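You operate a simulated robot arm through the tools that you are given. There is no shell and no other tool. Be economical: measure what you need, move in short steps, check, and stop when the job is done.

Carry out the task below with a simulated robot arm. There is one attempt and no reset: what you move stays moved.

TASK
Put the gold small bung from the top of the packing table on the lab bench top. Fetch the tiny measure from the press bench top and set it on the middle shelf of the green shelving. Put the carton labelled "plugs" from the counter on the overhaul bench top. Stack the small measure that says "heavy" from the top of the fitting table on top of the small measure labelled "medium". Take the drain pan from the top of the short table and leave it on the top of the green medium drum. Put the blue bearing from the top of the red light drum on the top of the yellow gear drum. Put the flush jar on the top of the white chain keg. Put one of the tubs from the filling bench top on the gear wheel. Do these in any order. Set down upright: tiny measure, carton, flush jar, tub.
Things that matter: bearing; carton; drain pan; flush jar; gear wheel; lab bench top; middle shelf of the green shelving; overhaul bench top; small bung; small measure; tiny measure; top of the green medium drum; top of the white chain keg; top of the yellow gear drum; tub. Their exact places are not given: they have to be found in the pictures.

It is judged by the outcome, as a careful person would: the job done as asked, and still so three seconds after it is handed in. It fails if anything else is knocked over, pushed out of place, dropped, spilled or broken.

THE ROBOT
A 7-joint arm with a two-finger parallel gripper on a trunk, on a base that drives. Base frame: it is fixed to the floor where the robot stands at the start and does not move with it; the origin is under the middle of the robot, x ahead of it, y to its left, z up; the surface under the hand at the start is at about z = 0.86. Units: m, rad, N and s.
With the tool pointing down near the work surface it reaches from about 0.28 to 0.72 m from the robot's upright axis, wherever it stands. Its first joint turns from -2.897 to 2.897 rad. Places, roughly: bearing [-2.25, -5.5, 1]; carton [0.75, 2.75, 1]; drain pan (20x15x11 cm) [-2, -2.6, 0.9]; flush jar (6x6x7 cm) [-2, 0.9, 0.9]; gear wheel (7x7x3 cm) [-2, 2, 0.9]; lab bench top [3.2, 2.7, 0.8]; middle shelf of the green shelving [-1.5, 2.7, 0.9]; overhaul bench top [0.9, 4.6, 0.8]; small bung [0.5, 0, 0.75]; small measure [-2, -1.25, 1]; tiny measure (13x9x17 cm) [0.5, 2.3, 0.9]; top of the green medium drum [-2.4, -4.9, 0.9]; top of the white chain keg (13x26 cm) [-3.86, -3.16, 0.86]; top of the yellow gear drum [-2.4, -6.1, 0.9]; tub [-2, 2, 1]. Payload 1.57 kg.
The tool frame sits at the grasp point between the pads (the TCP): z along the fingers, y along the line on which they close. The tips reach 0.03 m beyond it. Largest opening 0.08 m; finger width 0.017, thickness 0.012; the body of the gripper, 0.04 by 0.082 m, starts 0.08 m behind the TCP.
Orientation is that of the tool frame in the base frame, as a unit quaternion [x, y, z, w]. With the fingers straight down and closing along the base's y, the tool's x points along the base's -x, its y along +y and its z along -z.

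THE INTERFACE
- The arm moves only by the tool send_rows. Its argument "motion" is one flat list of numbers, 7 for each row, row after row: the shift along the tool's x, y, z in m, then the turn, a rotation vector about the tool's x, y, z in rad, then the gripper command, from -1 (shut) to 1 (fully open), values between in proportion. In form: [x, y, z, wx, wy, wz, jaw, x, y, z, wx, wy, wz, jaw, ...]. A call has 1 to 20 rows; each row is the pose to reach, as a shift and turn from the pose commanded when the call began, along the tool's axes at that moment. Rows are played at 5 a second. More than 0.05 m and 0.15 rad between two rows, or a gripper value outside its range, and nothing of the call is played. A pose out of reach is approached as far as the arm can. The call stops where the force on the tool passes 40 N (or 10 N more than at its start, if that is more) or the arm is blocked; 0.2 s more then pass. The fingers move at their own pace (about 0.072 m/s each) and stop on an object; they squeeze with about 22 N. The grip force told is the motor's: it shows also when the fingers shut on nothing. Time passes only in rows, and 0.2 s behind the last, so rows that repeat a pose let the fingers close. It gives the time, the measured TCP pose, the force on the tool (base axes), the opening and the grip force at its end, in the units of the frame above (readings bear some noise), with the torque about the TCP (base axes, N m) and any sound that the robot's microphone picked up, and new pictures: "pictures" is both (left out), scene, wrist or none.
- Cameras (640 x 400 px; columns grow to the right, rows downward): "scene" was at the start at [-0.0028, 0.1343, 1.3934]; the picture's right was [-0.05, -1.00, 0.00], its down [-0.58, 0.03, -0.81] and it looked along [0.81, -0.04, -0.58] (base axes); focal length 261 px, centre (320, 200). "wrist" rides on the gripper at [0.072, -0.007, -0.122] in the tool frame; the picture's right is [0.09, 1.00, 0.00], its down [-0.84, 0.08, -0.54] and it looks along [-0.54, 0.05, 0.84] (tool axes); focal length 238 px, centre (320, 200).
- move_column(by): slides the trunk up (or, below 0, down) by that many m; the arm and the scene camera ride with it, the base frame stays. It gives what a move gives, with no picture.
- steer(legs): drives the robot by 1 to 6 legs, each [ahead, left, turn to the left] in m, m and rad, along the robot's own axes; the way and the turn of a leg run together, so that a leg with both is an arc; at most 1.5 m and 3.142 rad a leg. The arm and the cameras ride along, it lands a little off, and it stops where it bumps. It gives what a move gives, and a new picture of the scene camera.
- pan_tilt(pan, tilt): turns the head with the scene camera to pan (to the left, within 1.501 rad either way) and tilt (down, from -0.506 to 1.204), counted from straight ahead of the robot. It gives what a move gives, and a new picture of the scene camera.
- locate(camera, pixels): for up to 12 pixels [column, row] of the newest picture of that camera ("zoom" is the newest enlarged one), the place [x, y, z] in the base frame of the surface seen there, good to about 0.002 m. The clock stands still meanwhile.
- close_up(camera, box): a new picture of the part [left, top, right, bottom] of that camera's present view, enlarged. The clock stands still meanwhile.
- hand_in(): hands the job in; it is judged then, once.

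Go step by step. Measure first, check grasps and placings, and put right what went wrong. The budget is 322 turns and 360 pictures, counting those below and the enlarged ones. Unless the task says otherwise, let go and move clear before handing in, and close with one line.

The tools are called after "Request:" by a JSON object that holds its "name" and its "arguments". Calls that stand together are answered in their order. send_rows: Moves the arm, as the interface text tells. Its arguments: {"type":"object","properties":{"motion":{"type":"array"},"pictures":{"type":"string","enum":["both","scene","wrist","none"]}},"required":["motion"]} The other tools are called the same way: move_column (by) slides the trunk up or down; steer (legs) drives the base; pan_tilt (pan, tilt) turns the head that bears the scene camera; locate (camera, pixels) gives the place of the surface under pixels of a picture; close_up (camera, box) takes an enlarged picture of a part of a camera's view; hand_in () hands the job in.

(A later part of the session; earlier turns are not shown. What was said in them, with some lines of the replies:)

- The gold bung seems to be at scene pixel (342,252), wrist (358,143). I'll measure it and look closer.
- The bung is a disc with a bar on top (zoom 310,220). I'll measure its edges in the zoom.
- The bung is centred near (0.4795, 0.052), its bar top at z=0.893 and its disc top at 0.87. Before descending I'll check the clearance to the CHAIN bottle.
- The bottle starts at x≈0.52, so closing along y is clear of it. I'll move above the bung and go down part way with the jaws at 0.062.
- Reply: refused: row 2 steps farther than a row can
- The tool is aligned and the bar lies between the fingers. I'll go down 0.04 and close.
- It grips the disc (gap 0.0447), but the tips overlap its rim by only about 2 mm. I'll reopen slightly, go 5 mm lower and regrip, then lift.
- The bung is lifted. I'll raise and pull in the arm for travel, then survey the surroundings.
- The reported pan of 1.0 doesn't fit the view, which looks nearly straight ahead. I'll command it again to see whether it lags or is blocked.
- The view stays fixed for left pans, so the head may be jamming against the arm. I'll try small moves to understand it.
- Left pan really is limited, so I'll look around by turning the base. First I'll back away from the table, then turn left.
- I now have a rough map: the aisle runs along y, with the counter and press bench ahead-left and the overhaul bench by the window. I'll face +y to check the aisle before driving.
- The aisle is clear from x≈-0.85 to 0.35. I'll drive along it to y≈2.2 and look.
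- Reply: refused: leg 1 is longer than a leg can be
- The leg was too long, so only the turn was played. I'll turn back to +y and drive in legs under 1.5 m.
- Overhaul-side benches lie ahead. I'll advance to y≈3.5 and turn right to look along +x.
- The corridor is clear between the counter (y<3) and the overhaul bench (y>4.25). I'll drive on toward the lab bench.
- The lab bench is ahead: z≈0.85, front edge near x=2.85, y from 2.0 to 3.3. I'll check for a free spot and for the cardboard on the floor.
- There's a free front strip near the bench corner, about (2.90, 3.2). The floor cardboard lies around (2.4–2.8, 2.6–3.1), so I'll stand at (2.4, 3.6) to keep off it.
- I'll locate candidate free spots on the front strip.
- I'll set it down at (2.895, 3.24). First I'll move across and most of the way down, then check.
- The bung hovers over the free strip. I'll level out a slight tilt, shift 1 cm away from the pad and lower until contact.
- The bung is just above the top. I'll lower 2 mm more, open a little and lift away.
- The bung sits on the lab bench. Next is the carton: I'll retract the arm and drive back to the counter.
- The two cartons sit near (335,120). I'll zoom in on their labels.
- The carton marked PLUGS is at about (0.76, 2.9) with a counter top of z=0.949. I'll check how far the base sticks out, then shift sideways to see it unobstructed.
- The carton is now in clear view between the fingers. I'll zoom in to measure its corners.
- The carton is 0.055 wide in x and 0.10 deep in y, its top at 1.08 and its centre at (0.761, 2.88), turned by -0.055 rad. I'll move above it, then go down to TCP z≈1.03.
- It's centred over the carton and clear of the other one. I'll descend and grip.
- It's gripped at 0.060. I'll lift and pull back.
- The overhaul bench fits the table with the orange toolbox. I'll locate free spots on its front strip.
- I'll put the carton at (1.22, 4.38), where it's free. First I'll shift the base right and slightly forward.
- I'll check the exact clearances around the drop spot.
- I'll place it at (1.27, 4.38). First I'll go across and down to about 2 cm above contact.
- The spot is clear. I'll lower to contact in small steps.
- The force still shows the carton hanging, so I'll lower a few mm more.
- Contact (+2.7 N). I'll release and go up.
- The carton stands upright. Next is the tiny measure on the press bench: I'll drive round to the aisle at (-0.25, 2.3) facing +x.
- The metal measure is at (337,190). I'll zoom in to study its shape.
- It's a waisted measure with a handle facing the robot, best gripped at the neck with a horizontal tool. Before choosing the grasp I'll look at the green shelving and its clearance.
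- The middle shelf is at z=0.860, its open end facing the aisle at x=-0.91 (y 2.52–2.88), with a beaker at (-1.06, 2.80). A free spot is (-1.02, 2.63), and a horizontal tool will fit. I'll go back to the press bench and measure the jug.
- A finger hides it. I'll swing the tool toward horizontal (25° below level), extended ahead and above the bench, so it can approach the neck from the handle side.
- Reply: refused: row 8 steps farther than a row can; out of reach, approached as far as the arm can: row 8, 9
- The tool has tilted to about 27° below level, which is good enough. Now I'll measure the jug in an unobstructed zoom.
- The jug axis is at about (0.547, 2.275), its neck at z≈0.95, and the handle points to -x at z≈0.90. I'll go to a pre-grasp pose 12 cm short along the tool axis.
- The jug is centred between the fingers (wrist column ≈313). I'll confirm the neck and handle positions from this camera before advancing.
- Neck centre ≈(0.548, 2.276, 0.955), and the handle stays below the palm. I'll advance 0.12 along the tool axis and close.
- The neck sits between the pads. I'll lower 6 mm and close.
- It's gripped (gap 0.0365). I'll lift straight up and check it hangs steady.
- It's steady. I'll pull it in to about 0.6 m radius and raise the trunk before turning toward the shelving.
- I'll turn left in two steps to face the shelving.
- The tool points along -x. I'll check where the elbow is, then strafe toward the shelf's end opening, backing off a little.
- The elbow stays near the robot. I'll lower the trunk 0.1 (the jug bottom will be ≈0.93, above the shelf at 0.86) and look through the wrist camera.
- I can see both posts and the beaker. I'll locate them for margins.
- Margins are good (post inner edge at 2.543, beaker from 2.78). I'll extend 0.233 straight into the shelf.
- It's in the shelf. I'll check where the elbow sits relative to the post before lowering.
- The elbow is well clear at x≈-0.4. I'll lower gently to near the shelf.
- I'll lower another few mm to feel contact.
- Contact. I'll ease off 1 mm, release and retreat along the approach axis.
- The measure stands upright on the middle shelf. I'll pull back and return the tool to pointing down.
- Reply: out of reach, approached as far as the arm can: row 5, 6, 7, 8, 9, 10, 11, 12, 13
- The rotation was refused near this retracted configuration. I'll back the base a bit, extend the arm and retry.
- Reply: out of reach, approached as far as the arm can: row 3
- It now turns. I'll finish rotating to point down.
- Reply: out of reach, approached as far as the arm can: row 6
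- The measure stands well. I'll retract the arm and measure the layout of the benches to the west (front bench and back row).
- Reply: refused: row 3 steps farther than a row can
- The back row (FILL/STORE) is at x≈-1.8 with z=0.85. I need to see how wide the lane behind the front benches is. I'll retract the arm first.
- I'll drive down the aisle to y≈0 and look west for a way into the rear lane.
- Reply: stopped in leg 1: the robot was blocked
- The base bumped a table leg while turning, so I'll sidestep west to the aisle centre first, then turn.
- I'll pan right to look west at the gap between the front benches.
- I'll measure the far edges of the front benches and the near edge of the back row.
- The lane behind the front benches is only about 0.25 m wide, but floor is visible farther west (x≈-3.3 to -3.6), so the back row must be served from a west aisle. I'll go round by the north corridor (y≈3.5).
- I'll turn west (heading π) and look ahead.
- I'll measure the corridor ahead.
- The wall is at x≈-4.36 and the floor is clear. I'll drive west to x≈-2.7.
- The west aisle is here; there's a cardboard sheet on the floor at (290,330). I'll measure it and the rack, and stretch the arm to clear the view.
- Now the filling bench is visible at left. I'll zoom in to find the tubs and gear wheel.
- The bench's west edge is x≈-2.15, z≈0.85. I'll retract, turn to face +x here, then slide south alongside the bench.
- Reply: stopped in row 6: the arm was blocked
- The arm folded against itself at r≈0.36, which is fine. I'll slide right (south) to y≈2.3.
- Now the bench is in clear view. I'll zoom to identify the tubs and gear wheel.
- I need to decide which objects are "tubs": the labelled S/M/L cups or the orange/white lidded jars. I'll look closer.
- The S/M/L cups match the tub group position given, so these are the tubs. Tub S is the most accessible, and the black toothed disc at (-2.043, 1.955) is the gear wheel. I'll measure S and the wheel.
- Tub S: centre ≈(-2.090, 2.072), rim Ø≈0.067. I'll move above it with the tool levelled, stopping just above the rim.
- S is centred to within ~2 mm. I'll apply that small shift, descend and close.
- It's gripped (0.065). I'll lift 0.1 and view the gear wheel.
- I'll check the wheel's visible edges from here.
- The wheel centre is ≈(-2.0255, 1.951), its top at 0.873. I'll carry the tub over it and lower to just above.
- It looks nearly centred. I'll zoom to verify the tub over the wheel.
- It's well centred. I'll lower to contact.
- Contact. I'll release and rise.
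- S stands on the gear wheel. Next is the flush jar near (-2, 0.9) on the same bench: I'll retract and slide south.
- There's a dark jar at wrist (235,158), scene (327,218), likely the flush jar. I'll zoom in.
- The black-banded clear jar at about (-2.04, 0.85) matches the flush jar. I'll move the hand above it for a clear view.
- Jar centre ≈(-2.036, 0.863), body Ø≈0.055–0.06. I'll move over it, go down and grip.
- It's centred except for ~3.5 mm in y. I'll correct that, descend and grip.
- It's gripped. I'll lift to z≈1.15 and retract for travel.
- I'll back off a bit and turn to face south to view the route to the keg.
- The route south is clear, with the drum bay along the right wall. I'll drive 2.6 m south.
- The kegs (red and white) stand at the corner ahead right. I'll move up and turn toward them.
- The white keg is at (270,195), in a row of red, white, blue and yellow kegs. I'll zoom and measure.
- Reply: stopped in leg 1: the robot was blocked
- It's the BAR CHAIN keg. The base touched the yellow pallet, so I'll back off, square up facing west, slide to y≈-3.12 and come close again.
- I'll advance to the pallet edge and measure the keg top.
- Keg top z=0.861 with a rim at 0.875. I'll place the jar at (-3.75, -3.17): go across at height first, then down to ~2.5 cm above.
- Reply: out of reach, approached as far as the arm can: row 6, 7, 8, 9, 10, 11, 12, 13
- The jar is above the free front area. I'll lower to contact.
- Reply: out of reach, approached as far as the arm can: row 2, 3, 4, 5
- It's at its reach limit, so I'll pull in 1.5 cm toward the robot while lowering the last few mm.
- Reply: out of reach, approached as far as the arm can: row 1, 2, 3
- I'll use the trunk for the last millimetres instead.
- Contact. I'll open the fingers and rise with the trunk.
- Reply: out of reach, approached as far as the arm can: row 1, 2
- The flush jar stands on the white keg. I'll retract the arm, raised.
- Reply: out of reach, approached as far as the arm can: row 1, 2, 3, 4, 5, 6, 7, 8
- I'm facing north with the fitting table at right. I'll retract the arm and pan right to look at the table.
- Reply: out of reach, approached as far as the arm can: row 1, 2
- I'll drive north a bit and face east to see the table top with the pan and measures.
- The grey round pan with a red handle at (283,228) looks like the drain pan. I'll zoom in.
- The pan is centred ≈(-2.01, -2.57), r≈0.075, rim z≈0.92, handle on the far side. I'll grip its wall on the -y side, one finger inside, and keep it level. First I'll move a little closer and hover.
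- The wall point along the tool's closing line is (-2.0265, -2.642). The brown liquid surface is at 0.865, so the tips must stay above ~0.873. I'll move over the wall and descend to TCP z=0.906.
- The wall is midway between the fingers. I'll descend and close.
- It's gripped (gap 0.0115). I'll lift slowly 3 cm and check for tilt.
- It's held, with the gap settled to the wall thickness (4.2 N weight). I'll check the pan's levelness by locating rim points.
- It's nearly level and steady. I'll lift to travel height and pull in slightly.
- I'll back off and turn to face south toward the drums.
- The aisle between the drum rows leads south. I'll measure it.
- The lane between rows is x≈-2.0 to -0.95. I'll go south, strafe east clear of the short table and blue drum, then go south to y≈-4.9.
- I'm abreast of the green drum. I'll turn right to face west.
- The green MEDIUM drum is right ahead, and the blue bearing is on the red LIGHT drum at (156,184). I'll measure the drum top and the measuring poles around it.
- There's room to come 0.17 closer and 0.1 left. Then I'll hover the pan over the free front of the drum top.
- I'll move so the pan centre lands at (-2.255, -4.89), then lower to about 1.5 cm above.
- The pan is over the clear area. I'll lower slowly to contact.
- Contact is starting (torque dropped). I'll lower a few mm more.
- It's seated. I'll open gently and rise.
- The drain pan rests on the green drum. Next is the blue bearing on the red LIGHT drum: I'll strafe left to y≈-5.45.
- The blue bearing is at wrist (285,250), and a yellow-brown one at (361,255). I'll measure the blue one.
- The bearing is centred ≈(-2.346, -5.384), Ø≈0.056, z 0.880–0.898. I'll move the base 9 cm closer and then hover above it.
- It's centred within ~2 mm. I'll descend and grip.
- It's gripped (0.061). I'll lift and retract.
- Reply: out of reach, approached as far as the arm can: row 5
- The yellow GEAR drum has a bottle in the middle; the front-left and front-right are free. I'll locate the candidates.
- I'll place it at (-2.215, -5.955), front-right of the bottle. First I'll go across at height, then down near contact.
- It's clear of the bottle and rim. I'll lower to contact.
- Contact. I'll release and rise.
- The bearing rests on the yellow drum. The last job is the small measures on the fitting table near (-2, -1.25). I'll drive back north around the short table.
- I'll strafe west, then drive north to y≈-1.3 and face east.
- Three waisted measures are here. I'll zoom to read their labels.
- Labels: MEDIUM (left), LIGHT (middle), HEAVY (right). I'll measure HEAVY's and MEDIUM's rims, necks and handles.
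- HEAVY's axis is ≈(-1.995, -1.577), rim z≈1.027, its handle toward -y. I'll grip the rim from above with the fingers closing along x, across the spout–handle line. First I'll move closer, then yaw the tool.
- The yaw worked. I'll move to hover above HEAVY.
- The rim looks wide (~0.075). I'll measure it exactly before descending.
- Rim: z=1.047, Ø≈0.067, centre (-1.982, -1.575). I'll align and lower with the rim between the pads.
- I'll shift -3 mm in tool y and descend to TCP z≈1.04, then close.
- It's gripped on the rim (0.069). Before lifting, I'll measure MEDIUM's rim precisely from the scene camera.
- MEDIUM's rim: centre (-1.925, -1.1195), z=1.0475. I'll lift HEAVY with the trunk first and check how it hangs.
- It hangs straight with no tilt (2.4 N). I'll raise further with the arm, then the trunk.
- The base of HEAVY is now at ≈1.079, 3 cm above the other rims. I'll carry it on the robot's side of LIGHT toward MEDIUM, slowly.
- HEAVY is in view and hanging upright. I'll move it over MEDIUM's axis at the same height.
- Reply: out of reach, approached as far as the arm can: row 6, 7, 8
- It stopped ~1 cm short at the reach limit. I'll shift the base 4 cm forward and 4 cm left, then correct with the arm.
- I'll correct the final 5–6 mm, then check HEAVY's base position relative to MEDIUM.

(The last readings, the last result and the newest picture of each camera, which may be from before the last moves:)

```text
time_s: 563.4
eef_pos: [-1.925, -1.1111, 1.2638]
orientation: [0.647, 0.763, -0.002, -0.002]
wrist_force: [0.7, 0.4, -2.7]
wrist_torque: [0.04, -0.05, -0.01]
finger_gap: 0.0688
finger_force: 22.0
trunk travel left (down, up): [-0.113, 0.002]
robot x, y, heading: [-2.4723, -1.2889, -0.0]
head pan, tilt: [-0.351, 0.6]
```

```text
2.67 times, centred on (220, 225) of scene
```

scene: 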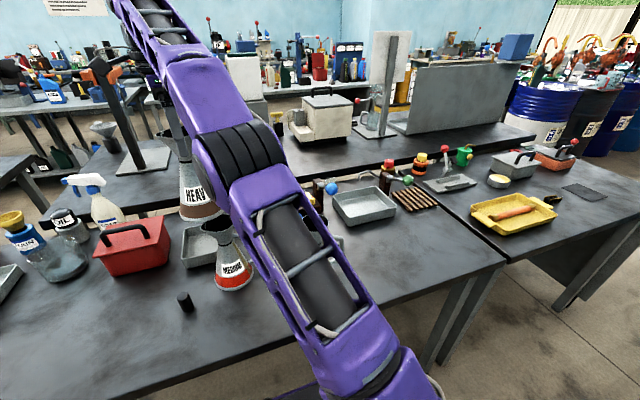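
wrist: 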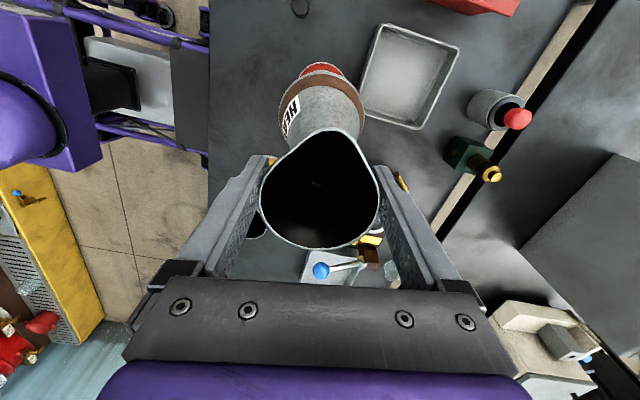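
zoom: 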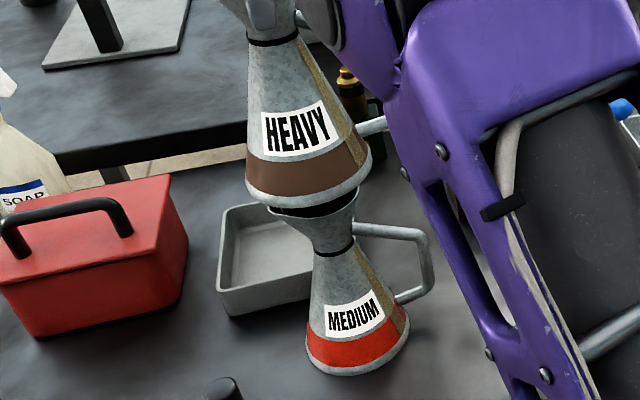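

HEAVY's axis is aligned with MEDIUM's within a few mm. I'll lower 2.2 cm, then feel for contact.

Request:
{"name": "send_rows", "arguments": {"motion": [0, 0, 0.006, 0, 0, 0, -1, 0, 0, 0.012, 0, 0, 0, -1, 0, 0, 0.018, 0, 0, 0, -1, 0, 0, 0.022, 0, 0, 0, -1, 0, 0, 0.022, 0, 0, 0, -1], "pictures": "none"}}

```text
time_s: 564.6
eef_pos: [-1.9256, -1.1122, 1.242]
orientation: [0.646, 0.763, -0.003, -0.003]
wrist_force: [0.1, -0.3, -1.7]
wrist_torque: [0.01, -0.03, 0.01]
finger_gap: 0.0691
finger_force: 21.8
trunk travel left (down, up): [-0.113, 0.002]
robot x, y, heading: [-2.472, -1.2904, -0.001]
head pan, tilt: [-0.351, 0.6]
```

Request:
{"name": "send_rows", "arguments": {"motion": [0, 0, 0.002, 0, 0, 0, -1, 0, 0, 0.004, 0, 0, 0, -1, 0, 0, 0.005, 0, 0, 0, -1, 0, 0, 0.005, 0, 0, 0, -1], "pictures": "none"}}

```text
time_s: 565.6
eef_pos: [-1.925, -1.1101, 1.238]
orientation: [0.647, 0.763, -0.003, -0.002]
wrist_force: [-0.1, -0.2, -2.8]
wrist_torque: [0.0, 0.0, -0.02]
finger_gap: 0.0686
finger_force: 21.8
trunk travel left (down, up): [-0.113, 0.002]
robot x, y, heading: [-2.4661, -1.2872, -0.002]
head pan, tilt: [-0.351, 0.6]
```

Request:
{"name": "send_rows", "arguments": {"motion": [0, 0, 0.0015, 0, 0, 0, -1, 0, 0, 0.003, 0, 0, 0, -1, 0, 0, 0.003, 0, 0, 0, -1], "pictures": "none"}}

```text
time_s: 566.4
eef_pos: [-1.9247, -1.1111, 1.2355]
orientation: [0.647, 0.762, -0.002, -0.003]
wrist_force: [-0.5, -0.5, 6.0]
wrist_torque: [-0.16, 0.18, 0.0]
finger_gap: 0.0687
finger_force: 22.0
trunk travel left (down, up): [-0.113, 0.002]
robot x, y, heading: [-2.4714, -1.288, 0.004]
head pan, tilt: [-0.351, 0.6]
```

Contact (6 N). I'll check the stack before releasing.

Request:
{"name": "close_up", "arguments": {"camera": "scene", "box": [160, 150, 280, 300]}}

```text
2.67 times, centred on (220, 225) of scene
```

zoom: 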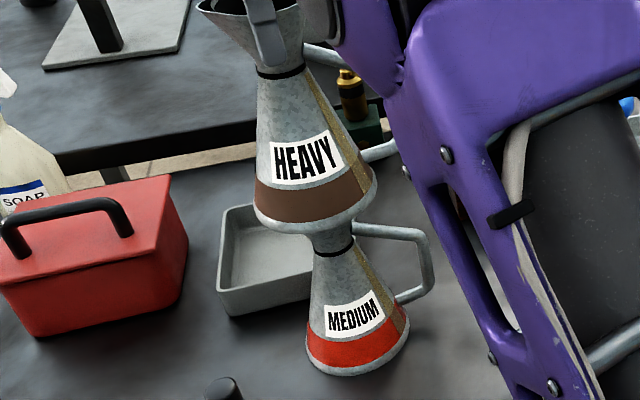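

The stack is aligned and vertical. I'll ease off slightly, open slowly, pause and look.

Request:
{"name": "send_rows", "arguments": {"motion": [0, 0, -0.001, 0, 0, 0, -1, 0, 0, -0.001, 0, 0, 0, 0.75, 0, 0, -0.001, 0, 0, 0, 0.85, 0, 0, -0.001, 0, 0, 0, 1, 0, 0, -0.001, 0, 0, 0, 1, 0, 0, -0.001, 0, 0, 0, 1], "pictures": "wrist"}}

Request:
{"name": "close_up", "arguments": {"camera": "scene", "box": [160, 150, 280, 300]}}

```text
time_s: 567.8
eef_pos: [-1.9242, -1.1106, 1.2354]
orientation: [0.647, 0.762, -0.002, -0.002]
wrist_force: [-0.8, 0.3, -0.5]
wrist_torque: [-0.02, 0.03, 0.04]
finger_gap: 0.08
finger_force: 0.0
trunk travel left (down, up): [-0.113, 0.002]
robot x, y, heading: [-2.4685, -1.29, -0.001]
head pan, tilt: [-0.351, 0.6]
```

wrist: 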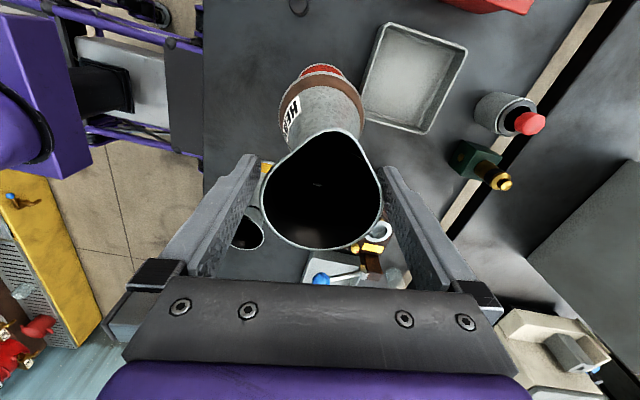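

```text
2.67 times, centred on (220, 225) of scene
```

zoom: 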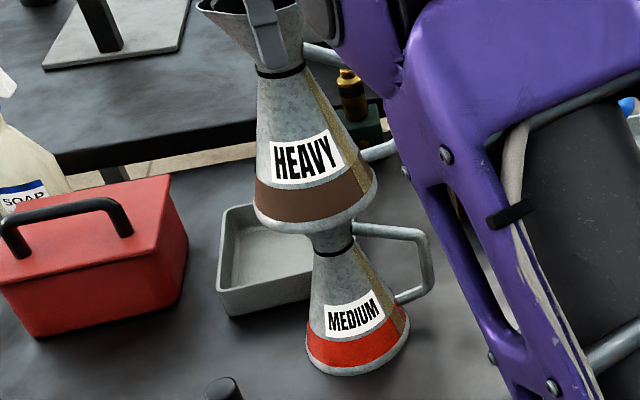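

The stack stays put. I'll rise straight up in small steps, watching that the arm doesn't drift sideways near its height limit.

Request:
{"name": "send_rows", "arguments": {"motion": [0, 0, -0.008, 0, 0, 0, 1, 0, 0, -0.016, 0, 0, 0, 1, 0, 0, -0.024, 0, 0, 0, 1], "pictures": "wrist"}}

```text
time_s: 568.6
eef_pos: [-1.924, -1.1107, 1.2594]
orientation: [0.647, 0.763, -0.003, -0.002]
wrist_force: [0.4, -0.3, 0.1]
wrist_torque: [0.04, 0.01, 0.02]
finger_gap: 0.0798
finger_force: 0.0
trunk travel left (down, up): [-0.113, 0.002]
robot x, y, heading: [-2.4753, -1.2861, -0.002]
head pan, tilt: [-0.351, 0.6]
```

wrist: 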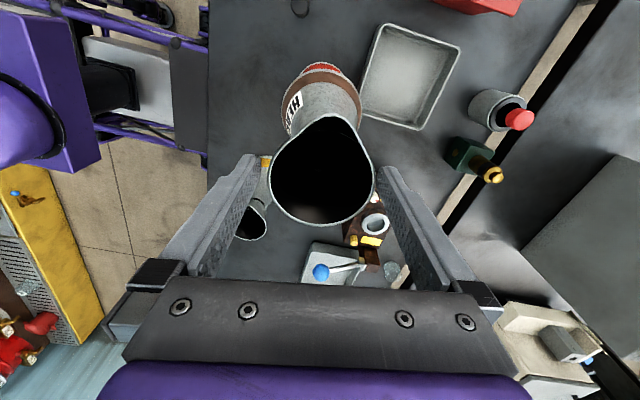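

Request:
{"name": "send_rows", "arguments": {"motion": [0, 0, -0.008, 0, 0, 0, 1, 0, 0, -0.016, 0, 0, 0, 1, 0, 0, -0.024, 0, 0, 0, 1, 0, 0, -0.028, 0, 0, 0, 1], "pictures": "wrist"}}

```text
time_s: 569.6
eef_pos: [-1.9235, -1.1115, 1.2891]
orientation: [0.646, 0.763, -0.002, -0.002]
wrist_force: [0.1, -0.1, -0.6]
wrist_torque: [0.02, 0.0, -0.01]
finger_gap: 0.0799
finger_force: 0.1
trunk travel left (down, up): [-0.113, 0.002]
robot x, y, heading: [-2.4734, -1.2905, 0.0]
head pan, tilt: [-0.351, 0.6]
```

wrist: 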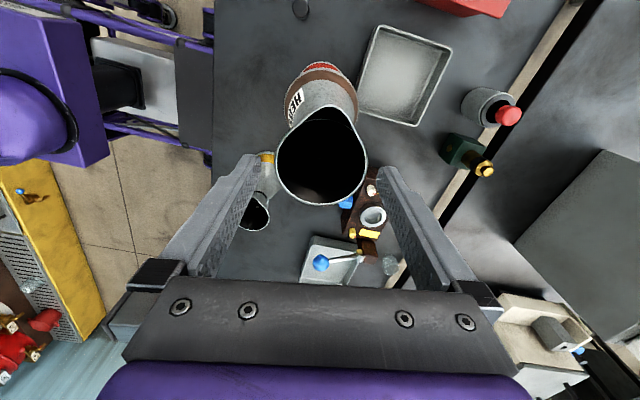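

The tips are ~1.5 cm above HEAVY's rim. I'll raise 1 cm more and back the base away, keeping that height.

Request:
{"name": "send_rows", "arguments": {"motion": [0, 0, -0.006, 0, 0, 0, 1, 0, 0, -0.01, 0, 0, 0, 1], "pictures": "none"}}

Request:
{"name": "steer", "arguments": {"legs": [[-0.35, 0, 0]]}}

Request:
{"name": "close_up", "arguments": {"camera": "scene", "box": [140, 60, 380, 260]}}

```text
time_s: 570.2
eef_pos: [-1.9231, -1.111, 1.2974]
orientation: [0.646, 0.763, -0.003, -0.002]
wrist_force: [0.0, 0.0, -0.9]
wrist_torque: [-0.01, 0.02, -0.03]
finger_gap: 0.0799
finger_force: 0.1
trunk travel left (down, up): [-0.113, 0.002]
robot x, y, heading: [-2.4667, -1.2902, 0.001]
head pan, tilt: [-0.351, 0.6]
```

```text
time_s: 572.5
eef_pos: [-2.2732, -1.1131, 1.2978]
orientation: [0.649, 0.761, -0.003, -0.002]
wrist_force: [-0.8, 0.3, 0.2]
wrist_torque: [-0.01, 0.01, -0.02]
finger_gap: 0.08
finger_force: 0.0
trunk travel left (down, up): [-0.113, 0.002]
robot x, y, heading: [-2.8206, -1.2887, -0.007]
head pan, tilt: [-0.351, 0.6]
```

scene: 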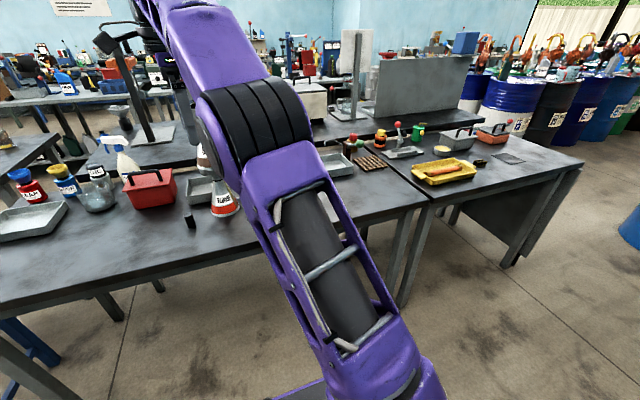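

```text
2.00 times, centred on (260, 160) of scene
```

zoom: 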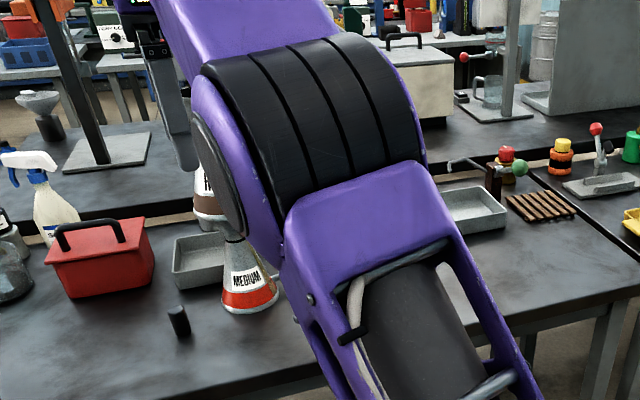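

The stack is still standing. I'll shift sideways for one unobstructed check.

Request:
{"name": "steer", "arguments": {"legs": [[-0.1, -0.45, 0]]}}

Request:
{"name": "pan_tilt", "arguments": {"pan": 0.0, "tilt": 0.4}}

```text
time_s: 577.3
eef_pos: [-2.3741, -1.5566, 1.2986]
orientation: [0.648, 0.762, -0.003, -0.002]
wrist_force: [-0.6, 0.0, 0.2]
wrist_torque: [-0.02, 0.01, 0.04]
finger_gap: 0.08
finger_force: 0.0
trunk travel left (down, up): [-0.113, 0.002]
robot x, y, heading: [-2.9239, -1.7339, -0.003]
head pan, tilt: [-0.351, 0.6]
```

scene: 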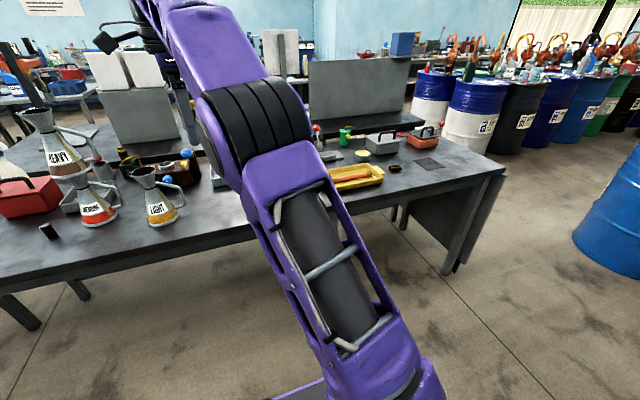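

```text
time_s: 578.1
eef_pos: [-2.3732, -1.5562, 1.2982]
orientation: [0.648, 0.762, -0.003, -0.003]
wrist_force: [0.3, -0.2, -0.3]
wrist_torque: [0.02, 0.0, 0.01]
finger_gap: 0.08
finger_force: 0.0
trunk travel left (down, up): [-0.113, 0.002]
robot x, y, heading: [-2.9249, -1.7299, -0.004]
head pan, tilt: [0.0, 0.4]
```

scene: 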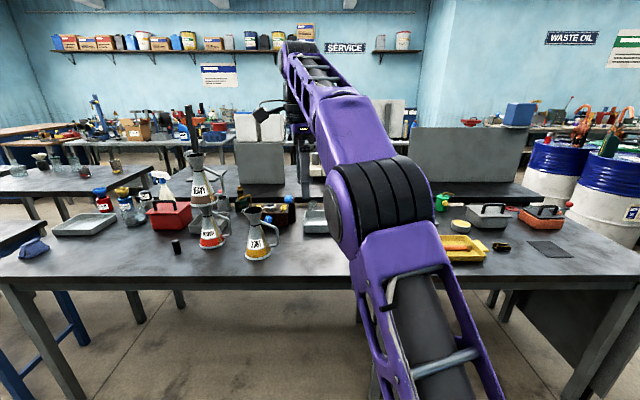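

HEAVY stands upright on MEDIUM (pixels 198,180 over 210,230), and the other seven placings were checked as I made them. The gripper is empty and clear, so I'm handing in.

Request:
{"name": "hand_in", "arguments": {}}

```text
The job is handed in.
```

All eight items were moved to where you asked and looked right when I checked each one after letting go; I didn't go back to recheck the earlier ones, and the base bumped a table leg and the keg pallet once each while driving, moving nothing that I could see.
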